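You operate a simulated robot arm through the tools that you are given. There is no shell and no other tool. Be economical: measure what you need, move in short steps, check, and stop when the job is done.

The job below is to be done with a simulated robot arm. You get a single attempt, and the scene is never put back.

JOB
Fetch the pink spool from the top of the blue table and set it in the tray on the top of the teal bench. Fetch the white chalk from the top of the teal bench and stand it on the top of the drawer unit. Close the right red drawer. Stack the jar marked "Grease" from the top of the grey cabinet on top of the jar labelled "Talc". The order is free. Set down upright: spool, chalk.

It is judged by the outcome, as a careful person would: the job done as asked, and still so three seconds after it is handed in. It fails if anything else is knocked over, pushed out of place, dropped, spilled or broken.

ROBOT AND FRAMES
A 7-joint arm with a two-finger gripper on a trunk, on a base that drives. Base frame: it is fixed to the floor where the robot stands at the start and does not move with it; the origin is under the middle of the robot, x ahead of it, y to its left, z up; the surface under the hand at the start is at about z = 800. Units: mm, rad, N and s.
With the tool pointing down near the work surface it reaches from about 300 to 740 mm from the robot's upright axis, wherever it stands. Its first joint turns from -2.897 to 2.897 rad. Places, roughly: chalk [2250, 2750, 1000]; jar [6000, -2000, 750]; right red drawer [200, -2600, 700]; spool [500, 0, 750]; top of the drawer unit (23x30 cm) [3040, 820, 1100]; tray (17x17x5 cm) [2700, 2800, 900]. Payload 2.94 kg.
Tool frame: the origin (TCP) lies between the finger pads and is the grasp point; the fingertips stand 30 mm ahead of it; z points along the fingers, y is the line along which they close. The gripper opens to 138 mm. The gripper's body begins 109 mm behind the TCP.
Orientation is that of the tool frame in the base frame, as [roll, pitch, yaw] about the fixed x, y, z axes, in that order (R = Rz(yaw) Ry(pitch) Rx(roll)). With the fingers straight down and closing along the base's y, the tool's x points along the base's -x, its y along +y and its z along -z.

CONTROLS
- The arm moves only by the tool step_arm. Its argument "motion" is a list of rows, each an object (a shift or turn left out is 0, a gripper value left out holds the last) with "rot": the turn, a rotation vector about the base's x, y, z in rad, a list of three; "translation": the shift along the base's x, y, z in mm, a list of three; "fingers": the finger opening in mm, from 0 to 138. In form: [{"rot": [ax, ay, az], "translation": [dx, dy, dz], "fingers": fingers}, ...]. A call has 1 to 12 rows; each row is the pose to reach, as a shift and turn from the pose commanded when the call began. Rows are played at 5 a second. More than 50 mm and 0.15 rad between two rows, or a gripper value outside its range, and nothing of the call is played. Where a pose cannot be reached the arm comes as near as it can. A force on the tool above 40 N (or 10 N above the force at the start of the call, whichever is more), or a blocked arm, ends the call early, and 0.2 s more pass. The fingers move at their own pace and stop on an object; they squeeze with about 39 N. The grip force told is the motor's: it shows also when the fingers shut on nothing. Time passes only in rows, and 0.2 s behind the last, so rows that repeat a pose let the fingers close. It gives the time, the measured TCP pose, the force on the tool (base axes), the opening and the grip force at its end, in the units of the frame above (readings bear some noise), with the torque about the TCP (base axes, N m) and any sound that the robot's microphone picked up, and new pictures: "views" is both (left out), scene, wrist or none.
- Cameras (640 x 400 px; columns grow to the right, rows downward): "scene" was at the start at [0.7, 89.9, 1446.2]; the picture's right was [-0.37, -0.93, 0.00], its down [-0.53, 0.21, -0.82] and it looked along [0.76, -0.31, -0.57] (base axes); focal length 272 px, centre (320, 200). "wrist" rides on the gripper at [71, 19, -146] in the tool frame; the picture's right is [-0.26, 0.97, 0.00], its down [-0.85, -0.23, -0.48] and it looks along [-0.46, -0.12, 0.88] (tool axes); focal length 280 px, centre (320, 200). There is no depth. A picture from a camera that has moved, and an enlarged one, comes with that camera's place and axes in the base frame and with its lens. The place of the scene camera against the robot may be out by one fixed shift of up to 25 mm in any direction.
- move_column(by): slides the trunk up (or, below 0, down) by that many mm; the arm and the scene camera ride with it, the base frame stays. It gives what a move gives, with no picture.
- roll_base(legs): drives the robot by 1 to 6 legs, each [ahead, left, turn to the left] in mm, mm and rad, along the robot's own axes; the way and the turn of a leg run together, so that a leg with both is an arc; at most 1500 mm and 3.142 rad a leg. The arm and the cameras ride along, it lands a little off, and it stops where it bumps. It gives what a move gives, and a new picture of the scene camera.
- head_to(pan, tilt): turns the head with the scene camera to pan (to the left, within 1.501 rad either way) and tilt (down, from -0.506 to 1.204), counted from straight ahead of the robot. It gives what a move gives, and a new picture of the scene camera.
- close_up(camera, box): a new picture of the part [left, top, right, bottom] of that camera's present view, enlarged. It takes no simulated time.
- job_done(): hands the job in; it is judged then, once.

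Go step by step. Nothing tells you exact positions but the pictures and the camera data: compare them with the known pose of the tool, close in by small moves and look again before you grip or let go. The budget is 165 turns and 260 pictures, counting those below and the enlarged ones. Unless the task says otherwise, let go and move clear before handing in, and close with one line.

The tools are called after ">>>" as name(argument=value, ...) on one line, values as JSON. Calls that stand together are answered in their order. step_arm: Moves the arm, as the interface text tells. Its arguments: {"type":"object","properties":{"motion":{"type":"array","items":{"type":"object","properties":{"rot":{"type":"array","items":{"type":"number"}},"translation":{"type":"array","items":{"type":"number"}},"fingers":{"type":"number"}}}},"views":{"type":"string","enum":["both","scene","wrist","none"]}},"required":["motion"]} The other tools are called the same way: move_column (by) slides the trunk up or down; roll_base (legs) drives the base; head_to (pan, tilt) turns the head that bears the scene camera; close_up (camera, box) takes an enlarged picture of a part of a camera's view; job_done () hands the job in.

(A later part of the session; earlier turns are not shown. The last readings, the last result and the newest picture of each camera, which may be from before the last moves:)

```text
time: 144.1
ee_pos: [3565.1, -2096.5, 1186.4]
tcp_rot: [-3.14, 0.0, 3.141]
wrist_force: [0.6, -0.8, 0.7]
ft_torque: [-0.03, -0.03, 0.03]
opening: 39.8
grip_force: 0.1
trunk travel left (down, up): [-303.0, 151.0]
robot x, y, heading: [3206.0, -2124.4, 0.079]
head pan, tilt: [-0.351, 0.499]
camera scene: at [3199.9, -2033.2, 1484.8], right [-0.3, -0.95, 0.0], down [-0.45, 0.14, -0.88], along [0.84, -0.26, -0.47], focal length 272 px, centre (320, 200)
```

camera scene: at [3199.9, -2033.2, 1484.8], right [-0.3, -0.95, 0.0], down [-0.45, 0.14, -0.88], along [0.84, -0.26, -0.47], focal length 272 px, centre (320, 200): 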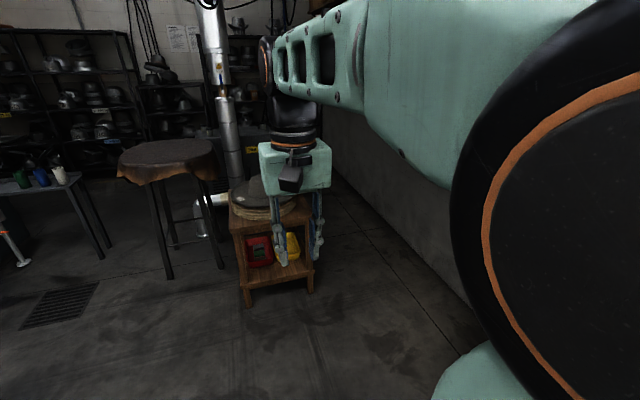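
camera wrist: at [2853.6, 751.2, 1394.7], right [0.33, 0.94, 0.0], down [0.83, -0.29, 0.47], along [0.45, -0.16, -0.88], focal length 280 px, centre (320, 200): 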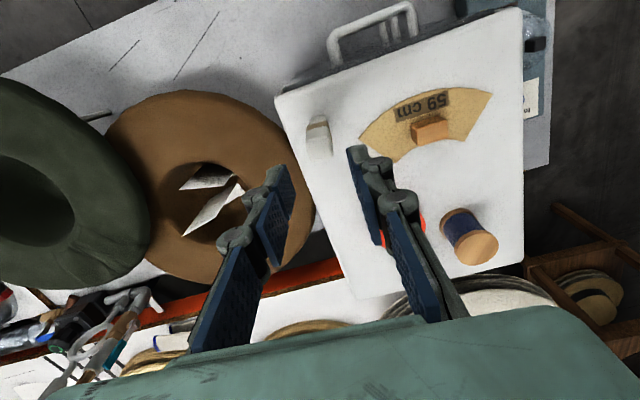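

I see a wooden stand and shelves ahead, but no grey cabinet yet. I'll enlarge the view.

>>> close_up(camera="scene", box=[0, 20, 340, 232])

>>> head_to(pan=-1.2, tilt=0.4)

```text
1.88 times, centred on (170, 126) of scene
camera zoom: at [3199.9, -2033.2, 1484.8], right [-0.3, -0.95, 0.0], down [-0.45, 0.14, -0.88], along [0.84, -0.26, -0.47], focal length 511 px, centre (602, 339)
```

zoom: 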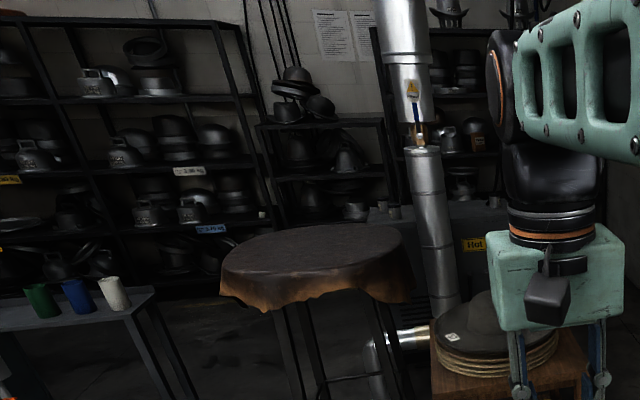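

```text
time: 145.2
ee_pos: [3565.3, -2096.8, 1186.6]
tcp_rot: [-3.142, -0.003, 3.14]
wrist_force: [0.1, 0.1, -0.6]
ft_torque: [-0.02, 0.02, -0.01]
opening: 40.2
grip_force: 0.1
trunk travel left (down, up): [-303.0, 151.0]
robot x, y, heading: [3203.5, -2122.9, 0.079]
head pan, tilt: [-1.201, 0.4]
camera scene: at [3153.1, -2089.4, 1493.2], right [-0.9, -0.44, 0.0], down [-0.17, 0.35, -0.92], along [0.4, -0.83, -0.39], focal length 272 px, centre (320, 200)
```

scene: 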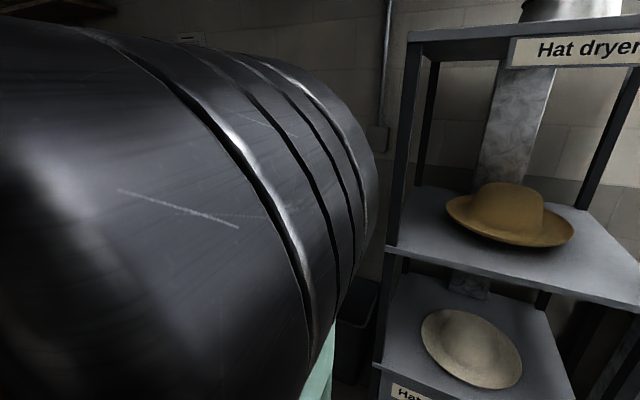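

Behind the pipe I see a grey surface with small jars and a "Hot" sign — likely the grey cabinet, near (6200, -1800). The gap south of the wooden stand (y -3200 to -2400) looks passable, so I'll approach that and look again.

>>> head_to(pan=-0.35, tilt=0.5)

>>> roll_base(legs=[[800, -580, 0], [0, 0, 0.25]])

```text
time: 146.4
ee_pos: [3565.0, -2096.8, 1186.5]
tcp_rot: [3.141, -0.004, 3.138]
wrist_force: [-0.2, -0.2, 0.3]
ft_torque: [0.02, 0.0, 0.03]
opening: 40.1
grip_force: 0.0
trunk travel left (down, up): [-303.0, 151.0]
robot x, y, heading: [3206.2, -2123.6, 0.079]
head pan, tilt: [-0.351, 0.499]
camera scene: at [3199.9, -2032.6, 1484.5], right [-0.29, -0.96, 0.0], down [-0.45, 0.14, -0.88], along [0.84, -0.26, -0.47], focal length 272 px, centre (320, 200)
```

scene: 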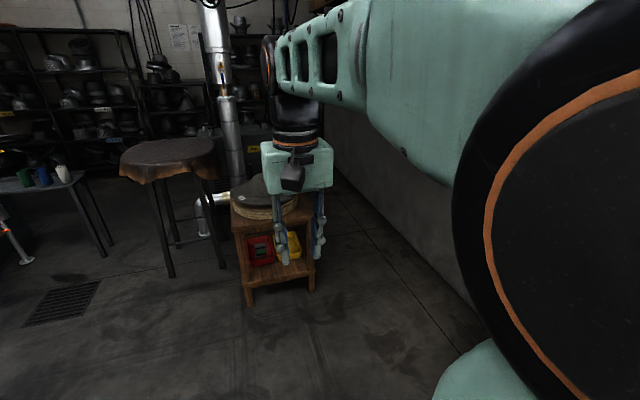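

```text
time: 153.0
ee_pos: [4393.4, -2519.1, 1188.6]
tcp_rot: [-3.141, -0.001, -2.866]
wrist_force: [-0.2, -0.5, 0.5]
ft_torque: [-0.03, -0.04, -0.02]
opening: 39.8
grip_force: 0.0
trunk travel left (down, up): [-303.0, 151.0]
robot x, y, heading: [4052.4, -2646.7, 0.352]
head pan, tilt: [-0.351, 0.499]
camera scene: at [4021.7, -2558.1, 1484.6], right [-0.03, -1.0, 0.0], down [-0.47, 0.01, -0.88], along [0.88, -0.02, -0.47], focal length 272 px, centre (320, 200)
```

scene: 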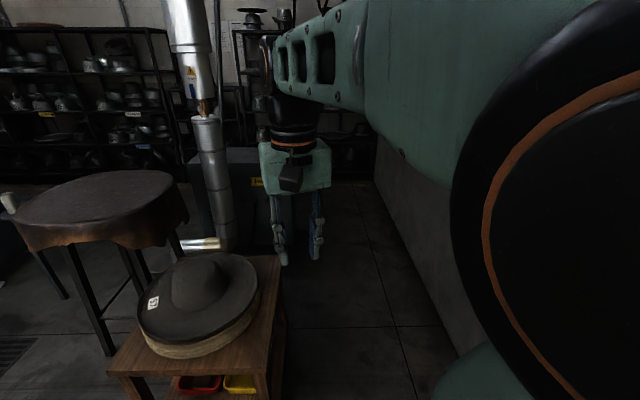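

The gap south of the stand is about a metre wide. I'll drive through its middle.

>>> roll_base(legs=[[914, -552, 0]])

```text
time: 158.5
ee_pos: [5452.1, -2711.9, 1186.9]
tcp_rot: [3.141, -0.002, -2.863]
wrist_force: [0.9, 0.2, -0.2]
ft_torque: [0.01, -0.02, 0.0]
opening: 40.0
grip_force: 0.0
trunk travel left (down, up): [-303.0, 151.0]
robot x, y, heading: [5116.6, -2831.6, 0.358]
head pan, tilt: [-0.351, 0.499]
camera scene: at [5079.6, -2750.7, 1484.7], right [-0.02, -1.0, 0.0], down [-0.47, 0.01, -0.88], along [0.88, -0.02, -0.47], focal length 272 px, centre (320, 200)
```

scene: 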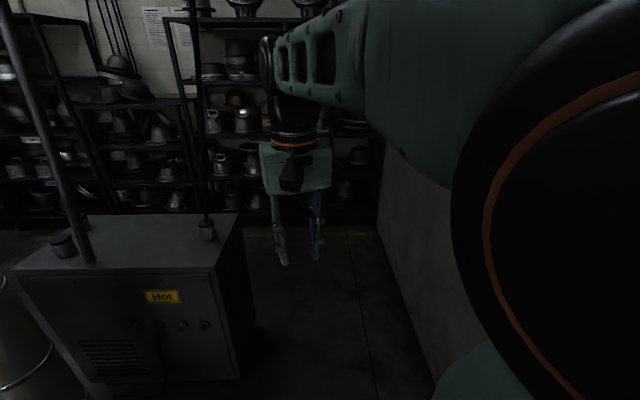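

The grey machine with the "Hot" sign stands where the cabinet should be. It is dark here, so I'll enlarge its top.

>>> close_up(camera="scene", box=[0, 170, 270, 339])

>>> close_up(camera="scene", box=[0, 70, 270, 239])

```text
2.37 times, centred on (135, 254) of scene
camera zoom: at [5079.6, -2750.7, 1484.7], right [-0.02, -1.0, 0.0], down [-0.47, 0.01, -0.88], along [0.88, -0.02, -0.47], focal length 643 px, centre (758, 71)
```

zoom: 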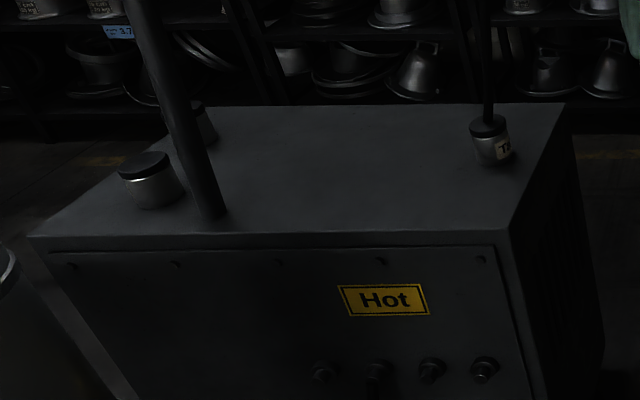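

```text
2.37 times, centred on (135, 154) of scene
camera zoom: at [5079.6, -2750.7, 1484.7], right [-0.02, -1.0, 0.0], down [-0.47, 0.01, -0.88], along [0.88, -0.02, -0.47], focal length 643 px, centre (758, 308)
```

zoom: 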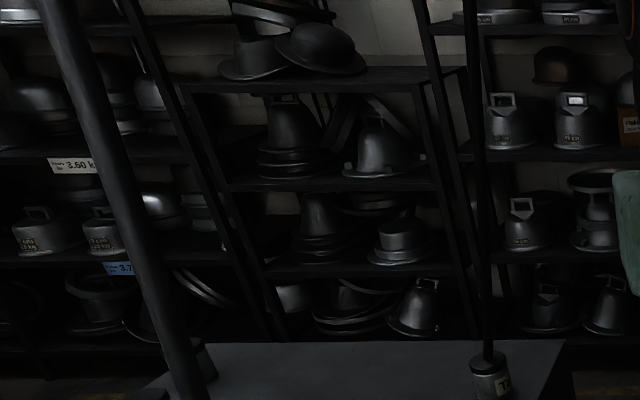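

Three jars stand on the grey cabinet: one at the right marked "Ta…", two at the left beside an upright post. I'll drive round in front of the cabinet to read the labels.

>>> roll_base(legs=[[403, -65, 0], [0, 0, -0.35], [0, 480, 0]])

>>> close_up(camera="scene", box=[40, 130, 310, 299])

```text
time: 165.8
ee_pos: [5881.5, -2330.9, 1185.8]
tcp_rot: [3.142, -0.007, 3.06]
wrist_force: [-1.0, 1.0, 0.6]
ft_torque: [-0.05, 0.0, 0.01]
opening: 40.0
grip_force: 0.1
trunk travel left (down, up): [-303.0, 151.0]
robot x, y, heading: [5516.6, -2327.3, 0.003]
head pan, tilt: [-0.351, 0.499]
stopped in leg 3: the robot was blocked; the commanded pose is now the measured one
camera scene: at [5523.5, -2238.6, 1484.7], right [-0.36, -0.93, 0.0], down [-0.44, 0.17, -0.88], along [0.82, -0.32, -0.47], focal length 272 px, centre (320, 200)
```

scene: 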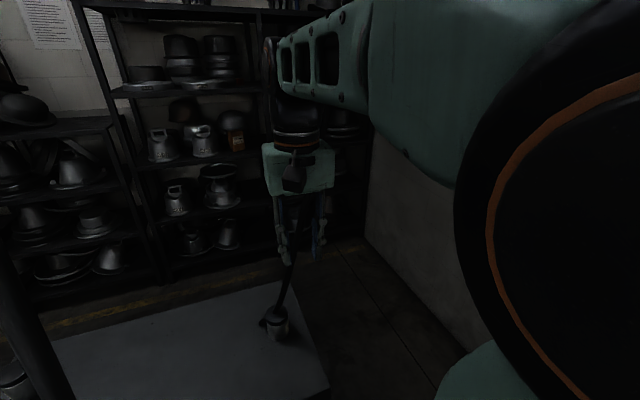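

```text
2.37 times, centred on (175, 214) of scene
camera zoom: at [5523.5, -2238.6, 1484.7], right [-0.36, -0.93, 0.0], down [-0.44, 0.17, -0.88], along [0.82, -0.32, -0.47], focal length 643 px, centre (663, 166)
```

zoom: 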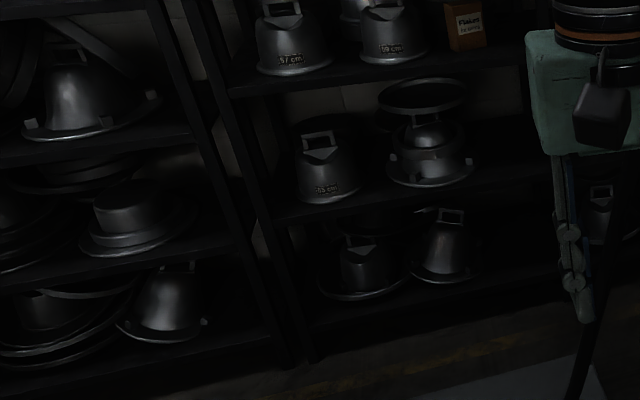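

The base was stopped by something at its left at floor level. I'll move off it by 60 mm and look down.

>>> roll_base(legs=[[0, -60, 0]])

>>> step_arm(motion=[{"translation": [-10, -40, 20]}, {"translation": [-10, -80, 40]}, {"translation": [0, -120, 60]}, {"translation": [20, -160, 60]}, {"translation": [50, -190, 40]}, {"translation": [90, -200, 20]}], views="wrist")

>>> head_to(pan=0.6, tilt=0.9)

```text
time: 167.0
ee_pos: [5880.7, -2388.3, 1186.6]
tcp_rot: [-3.141, -0.007, 3.063]
wrist_force: [0.8, -0.2, 0.5]
ft_torque: [0.0, 0.01, 0.01]
opening: 39.9
grip_force: 0.1
trunk travel left (down, up): [-303.0, 151.0]
robot x, y, heading: [5517.5, -2388.7, 0.003]
head pan, tilt: [-0.351, 0.499]
camera scene: at [5523.4, -2297.5, 1484.6], right [-0.36, -0.93, 0.0], down [-0.44, 0.17, -0.88], along [0.82, -0.32, -0.47], focal length 272 px, centre (320, 200)
```

scene: 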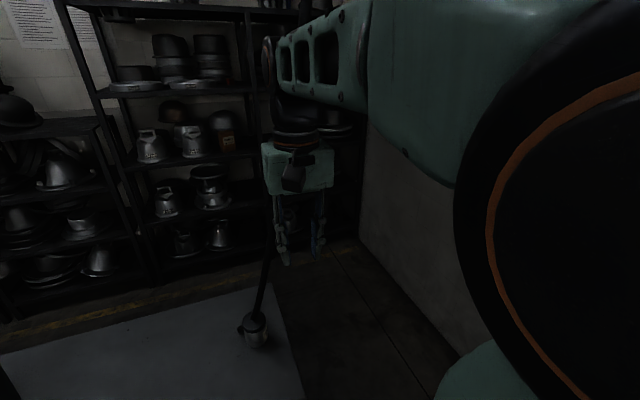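

```text
time: 168.4
ee_pos: [5973.6, -2590.6, 1205.7]
tcp_rot: [-3.141, -0.004, 3.065]
wrist_force: [-0.1, -0.3, -0.1]
ft_torque: [0.02, -0.01, -0.01]
opening: 39.9
grip_force: 0.0
trunk travel left (down, up): [-303.0, 151.0]
robot x, y, heading: [5522.5, -2387.1, 0.003]
head pan, tilt: [-0.351, 0.499]
camera wrist: at [5905.1, -2565.2, 1351.3], right [0.34, 0.94, 0.0], down [0.83, -0.29, 0.47], along [0.44, -0.16, -0.88], focal length 280 px, centre (320, 200)
```

wrist: 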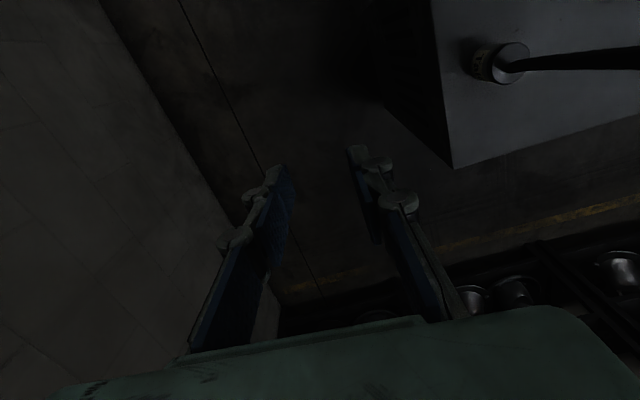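

```text
time: 169.6
ee_pos: [5972.1, -2588.7, 1205.4]
tcp_rot: [3.141, -0.005, 3.066]
wrist_force: [-0.4, 0.4, 0.2]
ft_torque: [0.0, -0.03, -0.02]
opening: 40.0
grip_force: 0.3
trunk travel left (down, up): [-303.0, 151.0]
robot x, y, heading: [5517.3, -2390.7, -0.002]
head pan, tilt: [0.6, 0.901]
camera scene: at [5500.7, -2221.6, 1450.2], right [0.57, -0.82, 0.0], down [-0.65, -0.44, -0.62], along [0.51, 0.35, -0.78], focal length 272 px, centre (320, 200)
```

scene: 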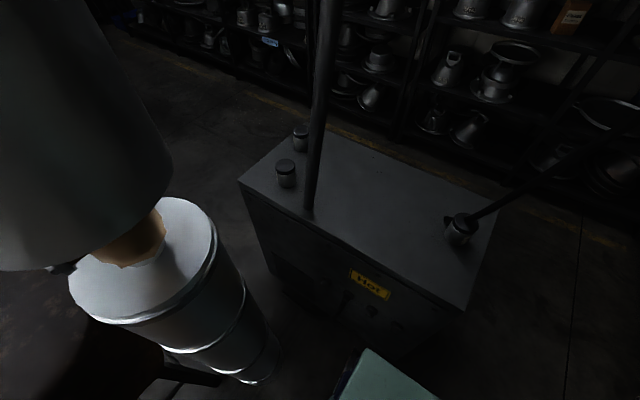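

Now the head can pan left: the duct stands close on my left front and the cabinet is beyond. I'll tilt further down to see what blocked the base, and enlarge the jars.

>>> close_up(camera="scene", box=[230, 110, 390, 210])

>>> head_to(pan=0.7, tilt=1.2)

>>> close_up(camera="scene", box=[160, 150, 560, 400])

```text
4.00 times, centred on (310, 160) of scene
camera zoom: at [5500.7, -2221.6, 1450.2], right [0.57, -0.82, 0.0], down [-0.65, -0.44, -0.62], along [0.51, 0.35, -0.78], focal length 1087 px, centre (360, 360)
```

zoom: 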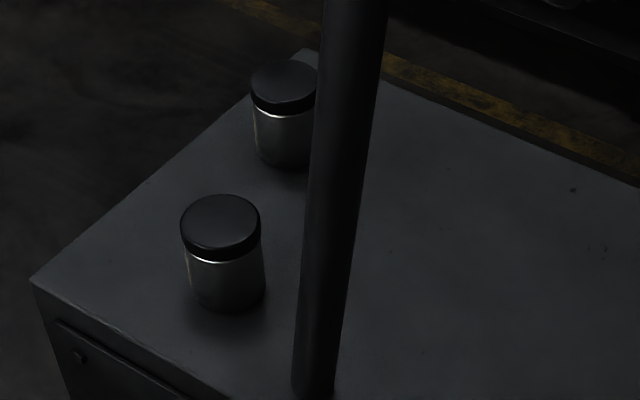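

```text
time: 170.4
ee_pos: [5973.5, -2587.6, 1206.0]
tcp_rot: [3.141, -0.005, 3.064]
wrist_force: [0.4, -0.5, 0.8]
ft_torque: [0.01, 0.02, 0.0]
opening: 39.7
grip_force: 0.0
trunk travel left (down, up): [-303.0, 151.0]
robot x, y, heading: [5518.7, -2389.7, 0.002]
head pan, tilt: [0.7, 1.201]
camera scene: at [5481.2, -2228.2, 1430.4], right [0.65, -0.76, 0.0], down [-0.71, -0.6, -0.36], along [0.28, 0.23, -0.93], focal length 272 px, centre (320, 200)
```

scene: 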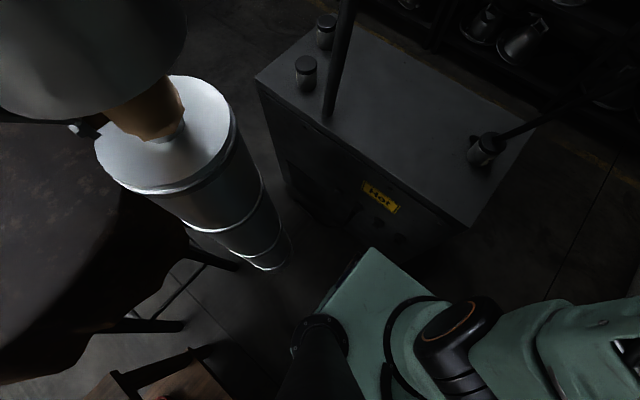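

```text
1.60 times, centred on (360, 275) of scene
camera zoom: at [5481.2, -2228.2, 1430.4], right [0.65, -0.76, 0.0], down [-0.71, -0.6, -0.36], along [0.28, 0.23, -0.93], focal length 435 px, centre (256, 80)
```

zoom: 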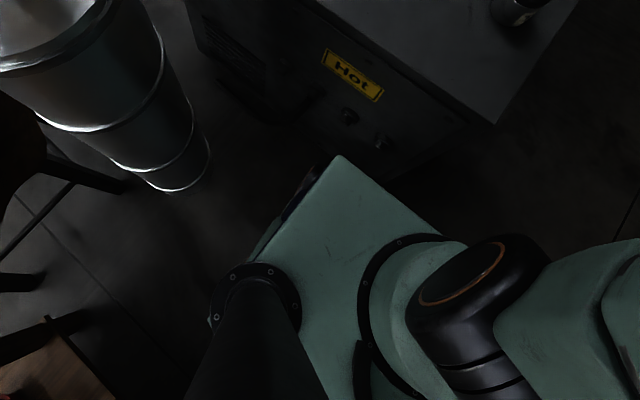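

By triangulation the cabinet top is at z ≈ 838 with its front at x ≈ 5810; the front knobs probably stopped the base. The jars: "Talc" near (5985, -2300), the other two near (5890, -1820) and (6056, -1765). I'll look closer at Talc and the rod beside it.

>>> close_up(camera="wrist", box=[420, 0, 640, 137])

>>> head_to(pan=0.2, tilt=0.75)

>>> close_up(camera="scene", box=[200, 50, 440, 200])

```text
2.91 times, centred on (530, 68) of wrist
camera zoom: at [5903.8, -2564.4, 1352.0], right [0.34, 0.94, 0.0], down [0.83, -0.29, 0.47], along [0.44, -0.16, -0.88], focal length 816 px, centre (-291, 582)
```

zoom: 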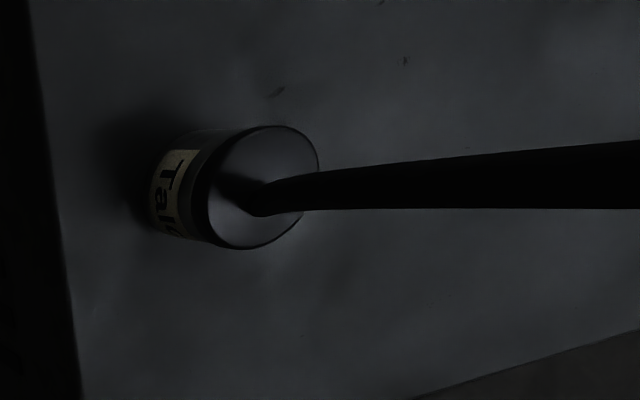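

```text
time: 171.4
ee_pos: [5972.1, -2587.8, 1206.6]
tcp_rot: [3.141, -0.005, 3.064]
wrist_force: [0.8, -0.3, 0.0]
ft_torque: [0.0, 0.0, 0.0]
opening: 40.0
grip_force: 0.0
trunk travel left (down, up): [-303.0, 151.0]
robot x, y, heading: [5518.5, -2385.4, -0.0]
head pan, tilt: [0.201, 0.75]
camera scene: at [5519.6, -2247.6, 1462.0], right [0.2, -0.98, 0.0], down [-0.67, -0.14, -0.73], along [0.72, 0.15, -0.68], focal length 272 px, centre (320, 200)
```

scene: 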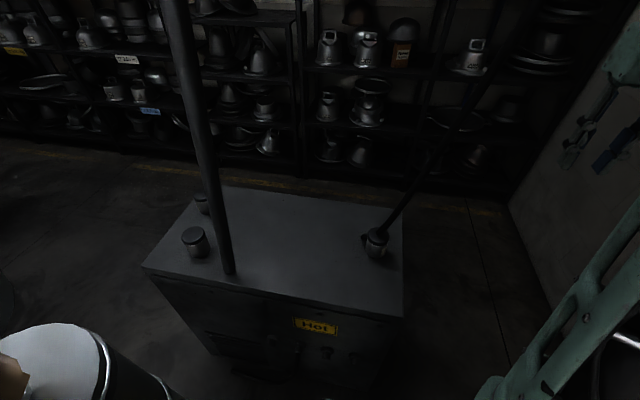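

```text
2.67 times, centred on (320, 125) of scene
camera zoom: at [5519.6, -2247.6, 1462.0], right [0.2, -0.98, 0.0], down [-0.67, -0.14, -0.73], along [0.72, 0.15, -0.68], focal length 724 px, centre (320, 400)
```

zoom: 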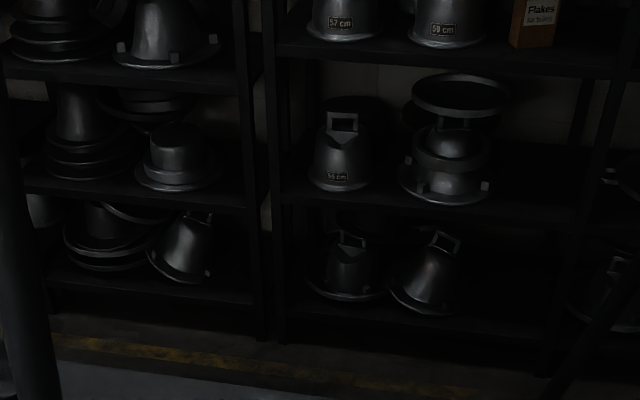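

A dark rod or hose seems to end right at the Talc lid. I'll bring the wrist camera in front of the Talc jar to see it properly.

>>> step_arm(motion=[{"translation": [-35, 30, 0], "fingers": 120}, {"translation": [-70, 60, 0]}, {"translation": [-100, 100, 0]}, {"translation": [-120, 145, 0]}, {"translation": [-125, 190, -10]}, {"translation": [-125, 235, -30]}, {"translation": [-125, 275, -50]}], views="wrist")

>>> close_up(camera="wrist", box=[240, 140, 480, 290])

```text
time: 172.6
ee_pos: [5862.6, -2411.3, 1150.0]
tcp_rot: [-3.139, -0.16, 3.062]
wrist_force: [-0.2, -0.7, 0.0]
ft_torque: [0.08, 0.01, -0.02]
opening: 120.1
grip_force: 0.1
trunk travel left (down, up): [-303.0, 151.0]
robot x, y, heading: [5517.8, -2385.9, 0.001]
head pan, tilt: [0.201, 0.75]
stopped in row 6: the arm was blocked; the commanded pose is now the measured one
camera wrist: at [5818.8, -2388.3, 1305.3], right [0.33, 0.94, -0.04], down [0.89, -0.3, 0.33], along [0.3, -0.15, -0.94], focal length 280 px, centre (320, 200)
```

wrist: 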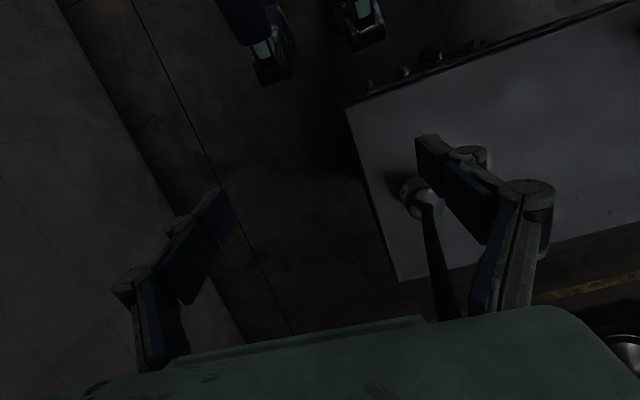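

```text
2.67 times, centred on (360, 215) of wrist
camera zoom: at [5818.8, -2388.3, 1305.3], right [0.33, 0.94, -0.04], down [0.89, -0.3, 0.33], along [0.3, -0.15, -0.94], focal length 748 px, centre (213, 160)
```

zoom: 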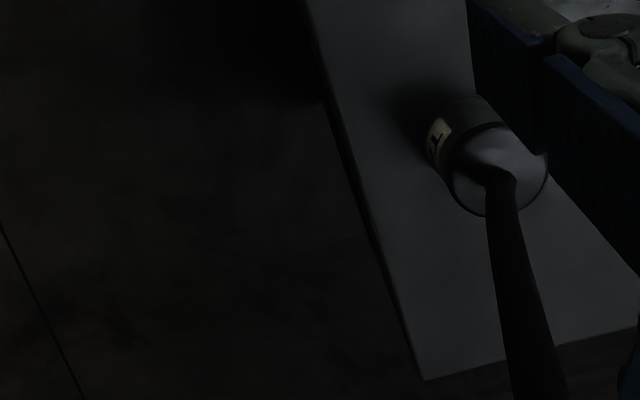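

The arm was stopped, probably by my own panned head. I'll enlarge the scene view of the Talc jar first, then put the head back.

>>> close_up(camera="scene", box=[330, 190, 450, 265])

>>> close_up(camera="scene", box=[150, 170, 270, 245])

>>> head_to(pan=-0.35, tilt=0.3)

```text
5.33 times, centred on (390, 228) of scene
camera zoom: at [5517.9, -2246.3, 1459.4], right [0.23, -0.97, 0.0], down [-0.69, -0.16, -0.71], along [0.69, 0.16, -0.71], focal length 1449 px, centre (-53, 53)
```

zoom: 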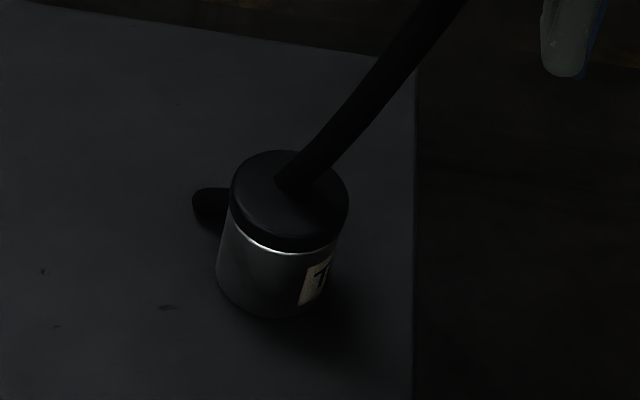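

```text
5.33 times, centred on (210, 208) of scene
camera zoom: at [5517.9, -2246.3, 1459.4], right [0.23, -0.97, 0.0], down [-0.69, -0.16, -0.71], along [0.69, 0.16, -0.71], focal length 1449 px, centre (907, 160)
```

zoom: 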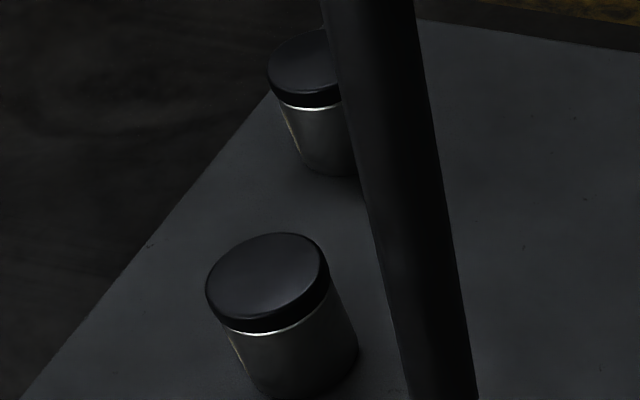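

```text
time: 173.5
ee_pos: [5864.1, -2410.5, 1148.9]
tcp_rot: [-3.138, -0.168, 3.062]
wrist_force: [0.5, -0.1, -0.3]
ft_torque: [0.0, 0.01, 0.02]
opening: 120.0
grip_force: 0.0
trunk travel left (down, up): [-303.0, 151.0]
robot x, y, heading: [5521.3, -2386.3, 0.006]
head pan, tilt: [-0.351, 0.3]
camera scene: at [5522.5, -2246.4, 1468.5], right [0.21, -0.98, 0.0], down [-0.61, -0.13, -0.78], along [0.76, 0.16, -0.62], focal length 272 px, centre (320, 200)
```

scene: 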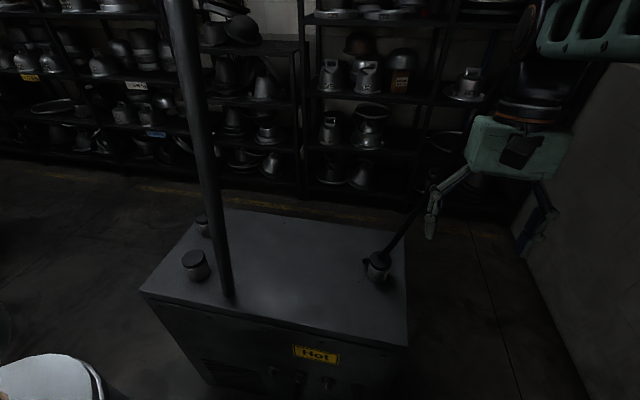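

A hose seems to come down onto the Talc lid, and the post stands between me and the left jars. There is about a metre of free floor behind and north of the cabinet, so I'll go round; first I free the head by moving the arm away, level the tool and stow.

>>> step_arm(motion=[{"translation": [10, -30, 10], "rot": [-0.003, -0.04, 0]}, {"translation": [30, -70, 20], "rot": [-0.006, -0.08, 0]}, {"translation": [55, -110, 35], "rot": [-0.01, -0.12, 0]}, {"translation": [85, -145, 50], "rot": [-0.0136, -0.167, 0]}, {"translation": [110, -178, 58], "rot": [-0.0136, -0.167, 0]}], views="none")

>>> head_to(pan=-0.351, tilt=0.5)

>>> step_arm(motion=[{"translation": [-20, 30, 0]}, {"translation": [-40, 65, 0]}, {"translation": [-60, 100, -5]}, {"translation": [-80, 135, -10]}, {"translation": [-95, 170, -15]}, {"translation": [-98, 200, -18]}], views="none")

```text
time: 174.7
ee_pos: [5972.5, -2589.4, 1209.2]
tcp_rot: [-3.138, 0.011, 3.063]
wrist_force: [0.1, 0.9, -0.2]
ft_torque: [0.01, -0.03, 0.03]
opening: 120.1
grip_force: 0.1
trunk travel left (down, up): [-303.0, 151.0]
robot x, y, heading: [5520.4, -2384.2, 0.003]
head pan, tilt: [-0.351, 0.3]
```

```text
time: 175.5
ee_pos: [5971.3, -2590.1, 1208.2]
tcp_rot: [-3.139, 0.012, 3.062]
wrist_force: [0.3, 0.3, -0.2]
ft_torque: [0.02, -0.03, -0.03]
opening: 120.0
grip_force: 0.1
trunk travel left (down, up): [-303.0, 151.0]
robot x, y, heading: [5519.6, -2387.6, 0.002]
head pan, tilt: [-0.351, 0.499]
camera scene: at [5524.0, -2295.4, 1484.1], right [-0.34, -0.94, 0.0], down [-0.45, 0.16, -0.88], along [0.83, -0.3, -0.48], focal length 272 px, centre (320, 200)
```

scene: 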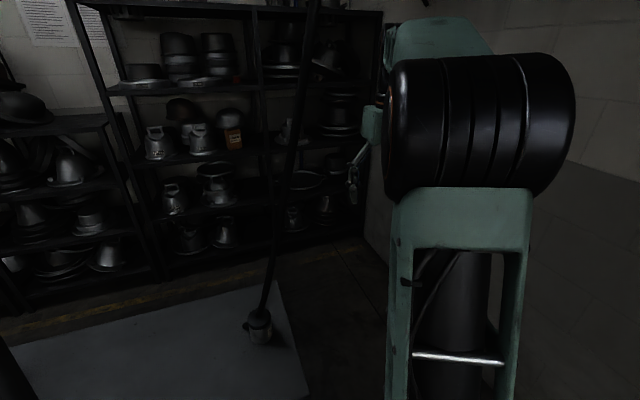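

```text
time: 176.9
ee_pos: [5876.2, -2387.2, 1187.0]
tcp_rot: [-3.137, -0.009, 3.062]
wrist_force: [0.0, 0.5, 0.1]
ft_torque: [0.0, 0.01, -0.01]
opening: 120.1
grip_force: 0.0
trunk travel left (down, up): [-303.0, 151.0]
robot x, y, heading: [5519.5, -2387.0, 0.002]
head pan, tilt: [-0.351, 0.499]
```

I'll drive right, then along the wall past the cabinet's south side to its back.

>>> roll_base(legs=[[0, -410, 0], [600, 0, 0]])

```text
time: 184.0
ee_pos: [6474.2, -2803.4, 1188.7]
tcp_rot: [-3.139, 0.002, 3.051]
wrist_force: [0.3, 0.6, 0.0]
ft_torque: [0.01, -0.02, 0.02]
opening: 120.3
grip_force: 0.1
trunk travel left (down, up): [-303.0, 151.0]
robot x, y, heading: [6119.5, -2797.2, -0.015]
head pan, tilt: [-0.351, 0.499]
camera scene: at [6119.4, -2715.8, 1485.8], right [-0.45, -0.89, 0.0], down [-0.41, 0.21, -0.89], along [0.79, -0.4, -0.46], focal length 272 px, centre (320, 200)
```

scene: 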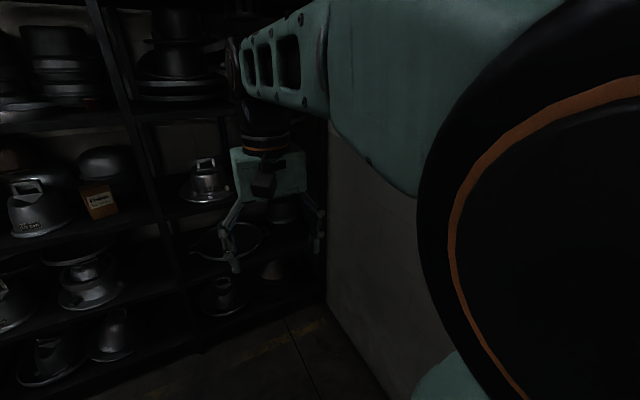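

The shelves are about a metre behind the cabinet. I'll go on past the corner, turn left and drive up behind it.

>>> roll_base(legs=[[450, 0, 0], [0, 0, 1.585], [700, 0, 0]])

```text
time: 194.0
ee_pos: [6561.3, -1747.6, 1189.3]
tcp_rot: [-3.138, -0.003, -1.646]
wrist_force: [-0.6, 0.4, -0.4]
ft_torque: [-0.01, -0.03, 0.01]
opening: 120.1
grip_force: 0.2
trunk travel left (down, up): [-303.0, 151.0]
robot x, y, heading: [6562.5, -2106.1, 1.576]
head pan, tilt: [-0.351, 0.499]
camera scene: at [6464.2, -2113.8, 1485.9], right [0.91, -0.42, 0.0], down [-0.19, -0.42, -0.89], along [0.37, 0.81, -0.46], focal length 272 px, centre (320, 200)
```

scene: 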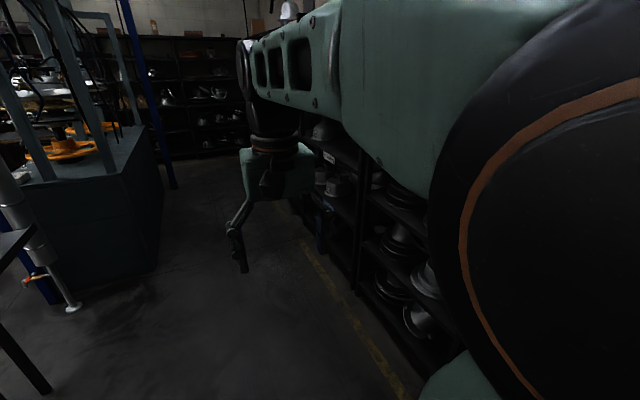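

The floor north of the cabinet is open too. I'll stop behind the cabinet at about y = -1955 and turn to face it; all three jars should then be in reach.

>>> roll_base(legs=[[150, -20, 0], [0, 0, 1.56]])

>>> step_arm(motion=[{"translation": [0, 0, 0]}], views="wrist")

```text
time: 199.2
ee_pos: [6223.0, -1960.0, 1186.8]
tcp_rot: [-3.138, -0.007, -0.062]
wrist_force: [-0.5, 0.4, 0.7]
ft_torque: [-0.02, 0.0, 0.01]
opening: 120.4
grip_force: 0.0
trunk travel left (down, up): [-303.0, 151.0]
robot x, y, heading: [6581.3, -1953.6, -3.12]
head pan, tilt: [-0.351, 0.499]
camera scene: at [6578.8, -2064.5, 1485.7], right [0.39, 0.92, 0.0], down [0.43, -0.18, -0.89], along [-0.82, 0.35, -0.46], focal length 272 px, centre (320, 200)
```

scene: 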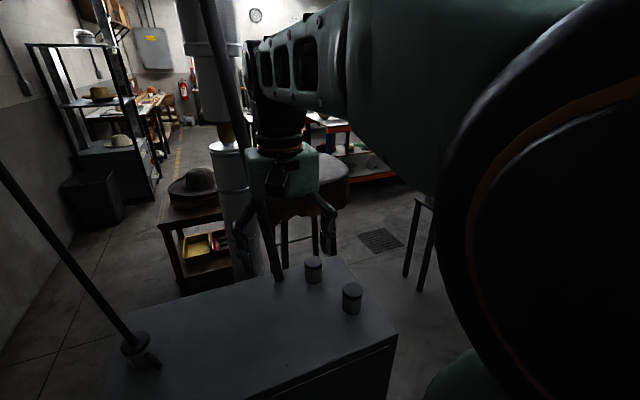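

```text
time: 199.6
ee_pos: [6224.6, -1959.2, 1186.6]
tcp_rot: [-3.137, -0.01, -0.063]
wrist_force: [0.1, -0.2, -0.4]
ft_torque: [-0.03, 0.0, 0.01]
opening: 120.0
grip_force: 0.1
trunk travel left (down, up): [-303.0, 151.0]
robot x, y, heading: [6576.5, -1954.6, -3.12]
head pan, tilt: [-0.351, 0.499]
camera wrist: at [6291.8, -1983.9, 1332.5], right [-0.32, -0.95, -0.01], down [-0.84, 0.28, 0.47], along [-0.44, 0.16, -0.88], focal length 280 px, centre (320, 200)
```

wrist: 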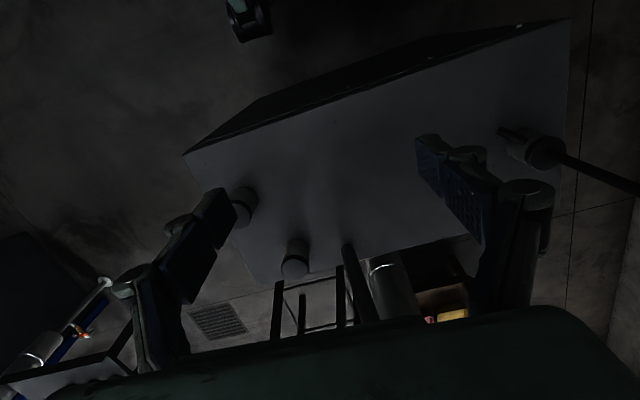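

From behind I see all three jars and both poles. I'll enlarge to read the labels and inspect Talc.

>>> close_up(camera="scene", box=[240, 235, 400, 335])

>>> close_up(camera="scene", box=[60, 280, 220, 380])

>>> close_up(camera="wrist", box=[210, 165, 370, 265])

>>> close_up(camera="wrist", box=[480, 105, 640, 205])

```text
4.00 times, centred on (320, 285) of scene
camera zoom: at [6578.3, -2065.8, 1485.5], right [0.38, 0.93, 0.0], down [0.43, -0.17, -0.89], along [-0.82, 0.33, -0.46], focal length 1087 px, centre (320, -140)
```

zoom: 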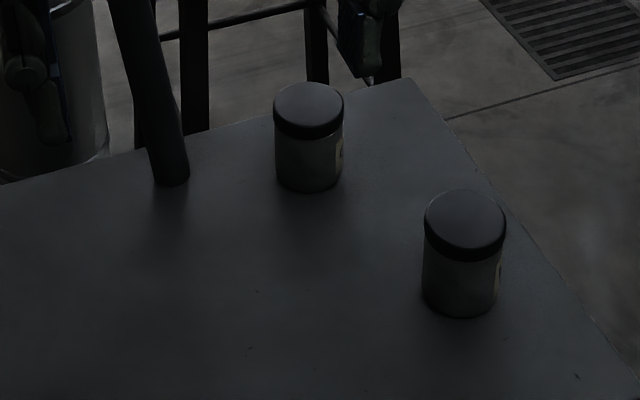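

```text
4.00 times, centred on (140, 330) of scene
camera zoom: at [6578.3, -2065.8, 1485.5], right [0.38, 0.93, 0.0], down [0.43, -0.17, -0.89], along [-0.82, 0.33, -0.46], focal length 1087 px, centre (1040, -320)
```

zoom: 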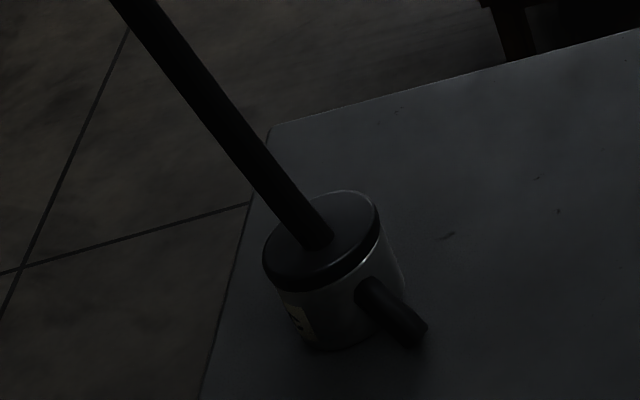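

```text
4.00 times, centred on (290, 215) of wrist
camera zoom: at [6291.8, -1983.9, 1332.5], right [-0.32, -0.95, -0.01], down [-0.84, 0.28, 0.47], along [-0.44, 0.16, -0.88], focal length 1122 px, centre (440, 140)
```

zoom: 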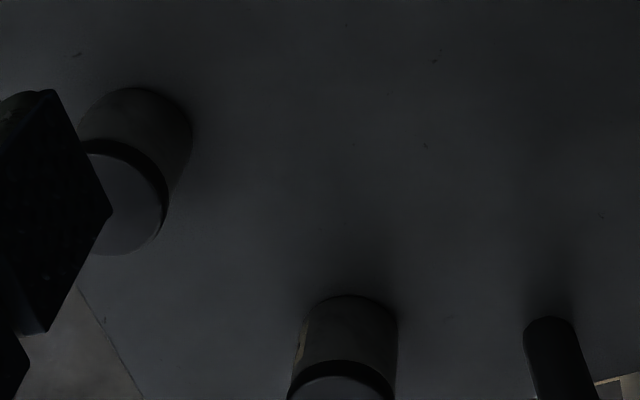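

```text
4.00 times, centred on (560, 155) of wrist
camera zoom: at [6291.8, -1983.9, 1332.5], right [-0.32, -0.95, -0.01], down [-0.84, 0.28, 0.47], along [-0.44, 0.16, -0.88], focal length 1122 px, centre (-640, 380)
```

zoom: 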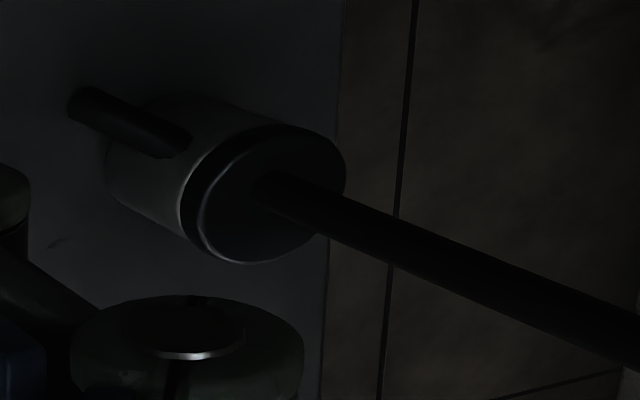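

A slanted pole of the backdrop just passes visually through the Talc jar. The cabinet top is at z ≈ 802; jars: J1 (5918, -1808), J2 (6087, -1745), Talc about (6018, -2300). The labels of J1 and J2 face +y, so I'll turn the hand so the wrist camera looks from the north.

>>> step_arm(motion=[{"translation": [-10, 35, 0], "rot": [0, 0, 0.14]}, {"translation": [-20, 75, 0], "rot": [0, 0, 0.28]}, {"translation": [-30, 115, 0], "rot": [0, 0, 0.42]}, {"translation": [-40, 155, 0], "rot": [0, 0, 0.56]}, {"translation": [-55, 195, 0], "rot": [0, 0, 0.7]}, {"translation": [-75, 235, 0], "rot": [0, 0, 0.84]}, {"translation": [-95, 270, 0], "rot": [0, 0, 0.98]}, {"translation": [-115, 300, -10], "rot": [0, 0, 1.12]}, {"translation": [-140, 330, -20], "rot": [0, 0, 1.26]}, {"translation": [-165, 345, -30], "rot": [0, 0, 1.4]}, {"translation": [-190, 350, -40], "rot": [0, 0, 1.52]}], views="wrist")

>>> close_up(camera="wrist", box=[200, 120, 440, 270])

```text
time: 202.0
ee_pos: [6033.4, -1608.6, 1147.0]
tcp_rot: [-3.138, -0.007, 1.46]
wrist_force: [0.4, 0.5, -0.4]
ft_torque: [0.01, 0.0, -0.02]
opening: 120.4
grip_force: 0.1
trunk travel left (down, up): [-303.0, 151.0]
robot x, y, heading: [6582.9, -1957.0, -3.124]
head pan, tilt: [-0.351, 0.499]
camera wrist: at [6061.6, -1541.3, 1293.6], right [0.93, -0.37, -0.01], down [-0.32, -0.82, 0.47], along [-0.18, -0.44, -0.88], focal length 280 px, centre (320, 200)
```

wrist: 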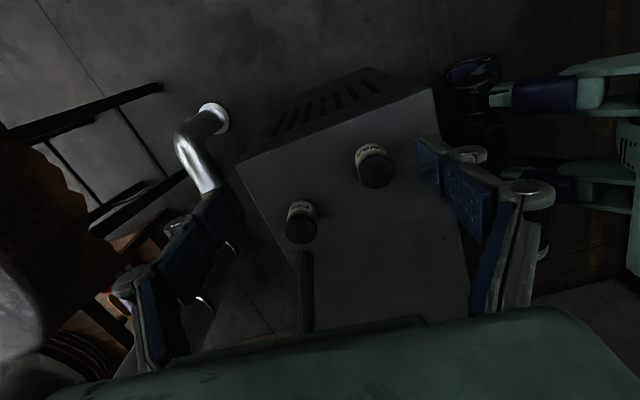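

```text
2.67 times, centred on (320, 195) of wrist
camera zoom: at [6061.6, -1541.3, 1293.6], right [0.93, -0.37, -0.01], down [-0.32, -0.82, 0.47], along [-0.18, -0.44, -0.88], focal length 748 px, centre (320, 213)
```

zoom: 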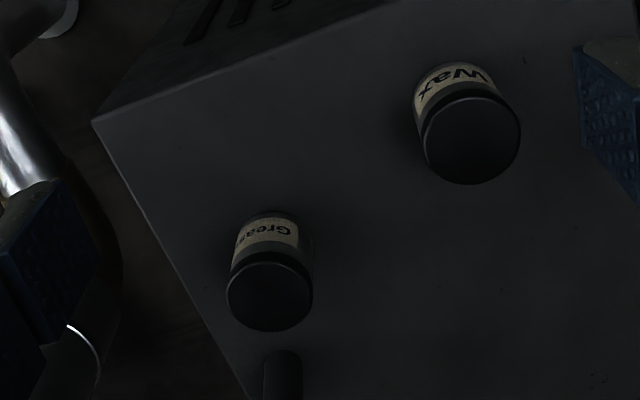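

J1 next to the post is "Grease" (lid about z 872, centre (5920, -1800), 60 mm across); J2 is "Wax". I'll move above Grease with the fingers closing along x and look.

>>> step_arm(motion=[{"translation": [-25, -35, -20], "fingers": 100}, {"translation": [-50, -75, -40]}, {"translation": [-75, -115, -60]}, {"translation": [-95, -155, -80]}, {"translation": [-113, -191, -100]}, {"translation": [-113, -191, -140]}, {"translation": [-113, -191, -175]}], views="both")

>>> close_up(camera="wrist", box=[200, 120, 440, 270])

```text
refused: row 2 steps farther than a row can; nothing moved
```

```text
2.67 times, centred on (320, 195) of wrist
camera zoom: at [6061.6, -1541.3, 1293.6], right [0.93, -0.37, -0.01], down [-0.32, -0.82, 0.47], along [-0.18, -0.44, -0.88], focal length 748 px, centre (320, 213)
```

zoom: 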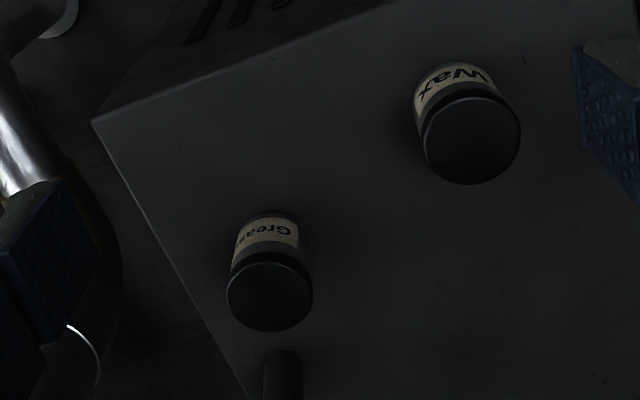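

>>> step_arm(motion=[{"translation": [-22, -35, -20], "fingers": 100}, {"translation": [-44, -70, -40]}, {"translation": [-64, -105, -60]}, {"translation": [-84, -140, -80]}, {"translation": [-100, -170, -100]}, {"translation": [-113, -191, -135]}, {"translation": [-113, -191, -175]}], views="both")

>>> close_up(camera="wrist", box=[200, 120, 440, 270])

```text
time: 203.6
ee_pos: [5918.3, -1800.9, 972.1]
tcp_rot: [-3.136, -0.008, 1.457]
wrist_force: [-0.1, -1.1, -0.3]
ft_torque: [0.0, -0.03, -0.01]
opening: 100.0
grip_force: 0.0
trunk travel left (down, up): [-303.0, 151.0]
robot x, y, heading: [6583.3, -1955.7, -3.126]
head pan, tilt: [-0.351, 0.499]
camera scene: at [6576.6, -2070.4, 1484.1], right [0.33, 0.95, 0.0], down [0.45, -0.16, -0.88], along [-0.83, 0.29, -0.48], focal length 272 px, centre (320, 200)
camera wrist: at [5945.8, -1734.2, 1118.5], right [0.93, -0.37, -0.01], down [-0.32, -0.82, 0.47], along [-0.18, -0.44, -0.88], focal length 280 px, centre (320, 200)
```

scene: 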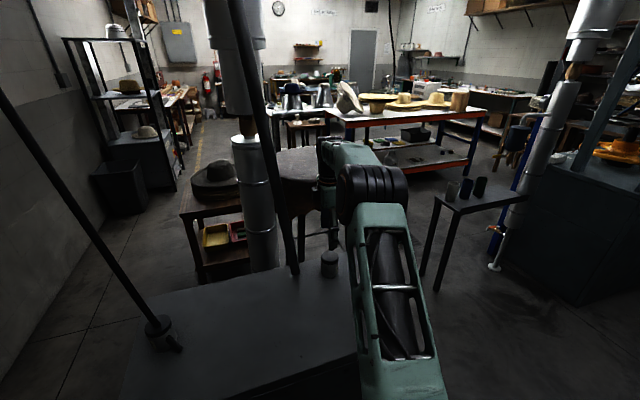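
wrist: 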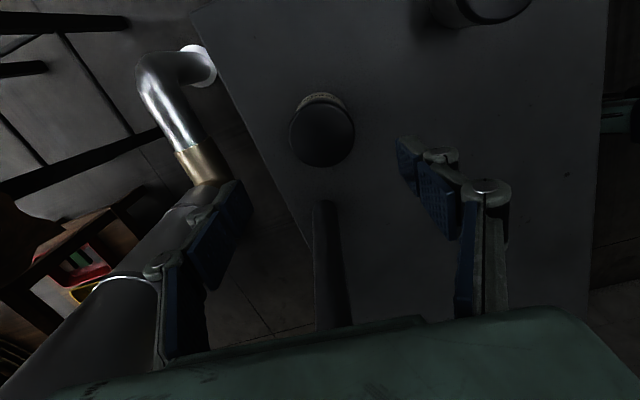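

```text
2.67 times, centred on (320, 195) of wrist
camera zoom: at [5945.8, -1734.2, 1118.5], right [0.93, -0.37, -0.01], down [-0.32, -0.82, 0.47], along [-0.18, -0.44, -0.88], focal length 748 px, centre (320, 213)
```

zoom: 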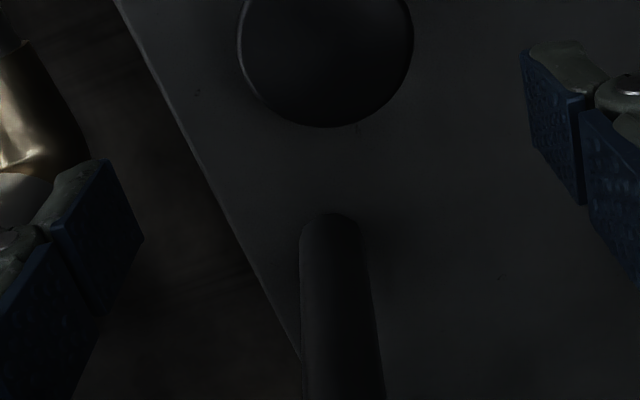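

The lid is centred within 5 mm of the tool axis, and the post is about 90 mm away. I'll correct, go down to z ≈ 848 and grip.

>>> step_arm(motion=[{"translation": [4, 4, -40]}, {"translation": [4, 5, -75]}, {"translation": [4, 5, -105]}, {"translation": [4, 5, -123]}], views="wrist")

>>> step_arm(motion=[{"fingers": 0}, {}, {}, {}, {}], views="wrist")

```text
time: 204.6
ee_pos: [5924.3, -1795.6, 849.3]
tcp_rot: [-3.137, -0.007, 1.457]
wrist_force: [0.1, 0.4, -0.1]
ft_torque: [0.04, 0.02, 0.0]
opening: 99.7
grip_force: 0.0
trunk travel left (down, up): [-303.0, 151.0]
robot x, y, heading: [6579.8, -1953.2, -3.119]
head pan, tilt: [-0.351, 0.499]
camera wrist: at [5951.9, -1728.8, 995.2], right [0.93, -0.37, -0.01], down [-0.32, -0.82, 0.47], along [-0.18, -0.44, -0.88], focal length 280 px, centre (320, 200)
```

wrist: 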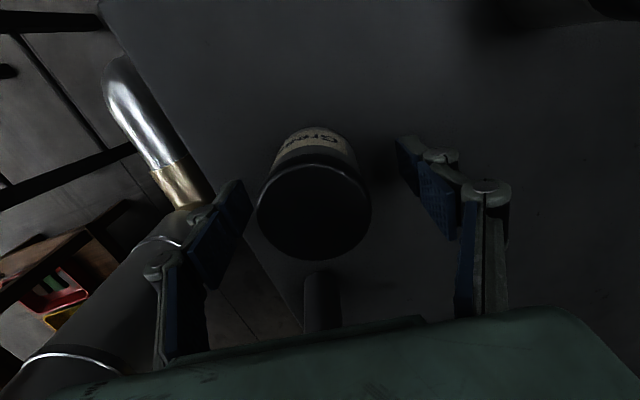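

```text
time: 205.8
ee_pos: [5924.0, -1794.4, 848.4]
tcp_rot: [-3.137, -0.006, 1.457]
wrist_force: [0.2, 0.7, 1.1]
ft_torque: [0.0, -0.06, 0.03]
opening: 56.5
grip_force: 38.9
trunk travel left (down, up): [-303.0, 151.0]
robot x, y, heading: [6580.1, -1960.5, -3.122]
head pan, tilt: [-0.351, 0.499]
camera wrist: at [5952.0, -1729.0, 995.8], right [0.93, -0.37, -0.01], down [-0.32, -0.82, 0.47], along [-0.18, -0.44, -0.88], focal length 280 px, centre (320, 200)
```

wrist: 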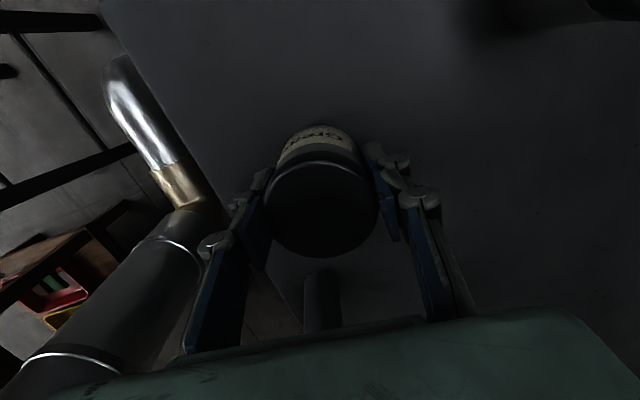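

Gripped at 56.5 mm (the body's diameter). I'll lift slowly and check that it comes along.

>>> step_arm(motion=[{"translation": [0, 0, 2]}, {"translation": [0, 0, 5]}, {"translation": [0, 0, 10]}, {"translation": [0, 0, 17]}, {"translation": [0, 0, 25]}, {"translation": [0, 0, 40]}, {"translation": [0, 0, 60]}, {"translation": [2, 0, 85]}, {"translation": [5, 0, 110]}, {"translation": [10, 0, 135]}, {"translation": [15, 0, 160]}, {"translation": [20, 0, 180]}], views="wrist")

```text
time: 208.4
ee_pos: [5946.1, -1796.4, 1029.1]
tcp_rot: [-3.137, -0.007, 1.456]
wrist_force: [0.2, -1.1, -1.9]
ft_torque: [0.01, -0.01, -0.01]
opening: 56.3
grip_force: 39.2
trunk travel left (down, up): [-303.0, 151.0]
robot x, y, heading: [6581.0, -1958.0, -3.123]
head pan, tilt: [-0.351, 0.499]
camera wrist: at [5973.4, -1729.7, 1175.4], right [0.93, -0.37, -0.01], down [-0.32, -0.82, 0.47], along [-0.18, -0.44, -0.88], focal length 280 px, centre (320, 200)
```

wrist: 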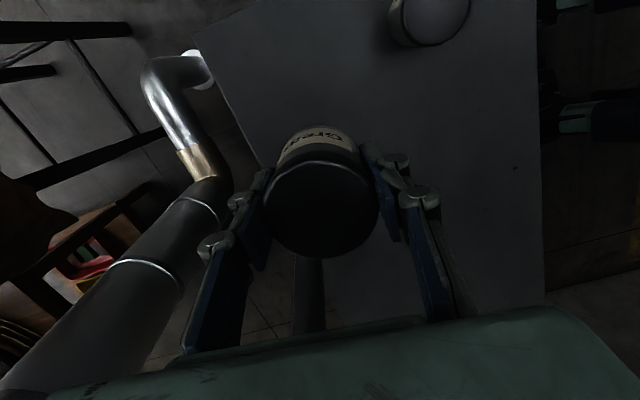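

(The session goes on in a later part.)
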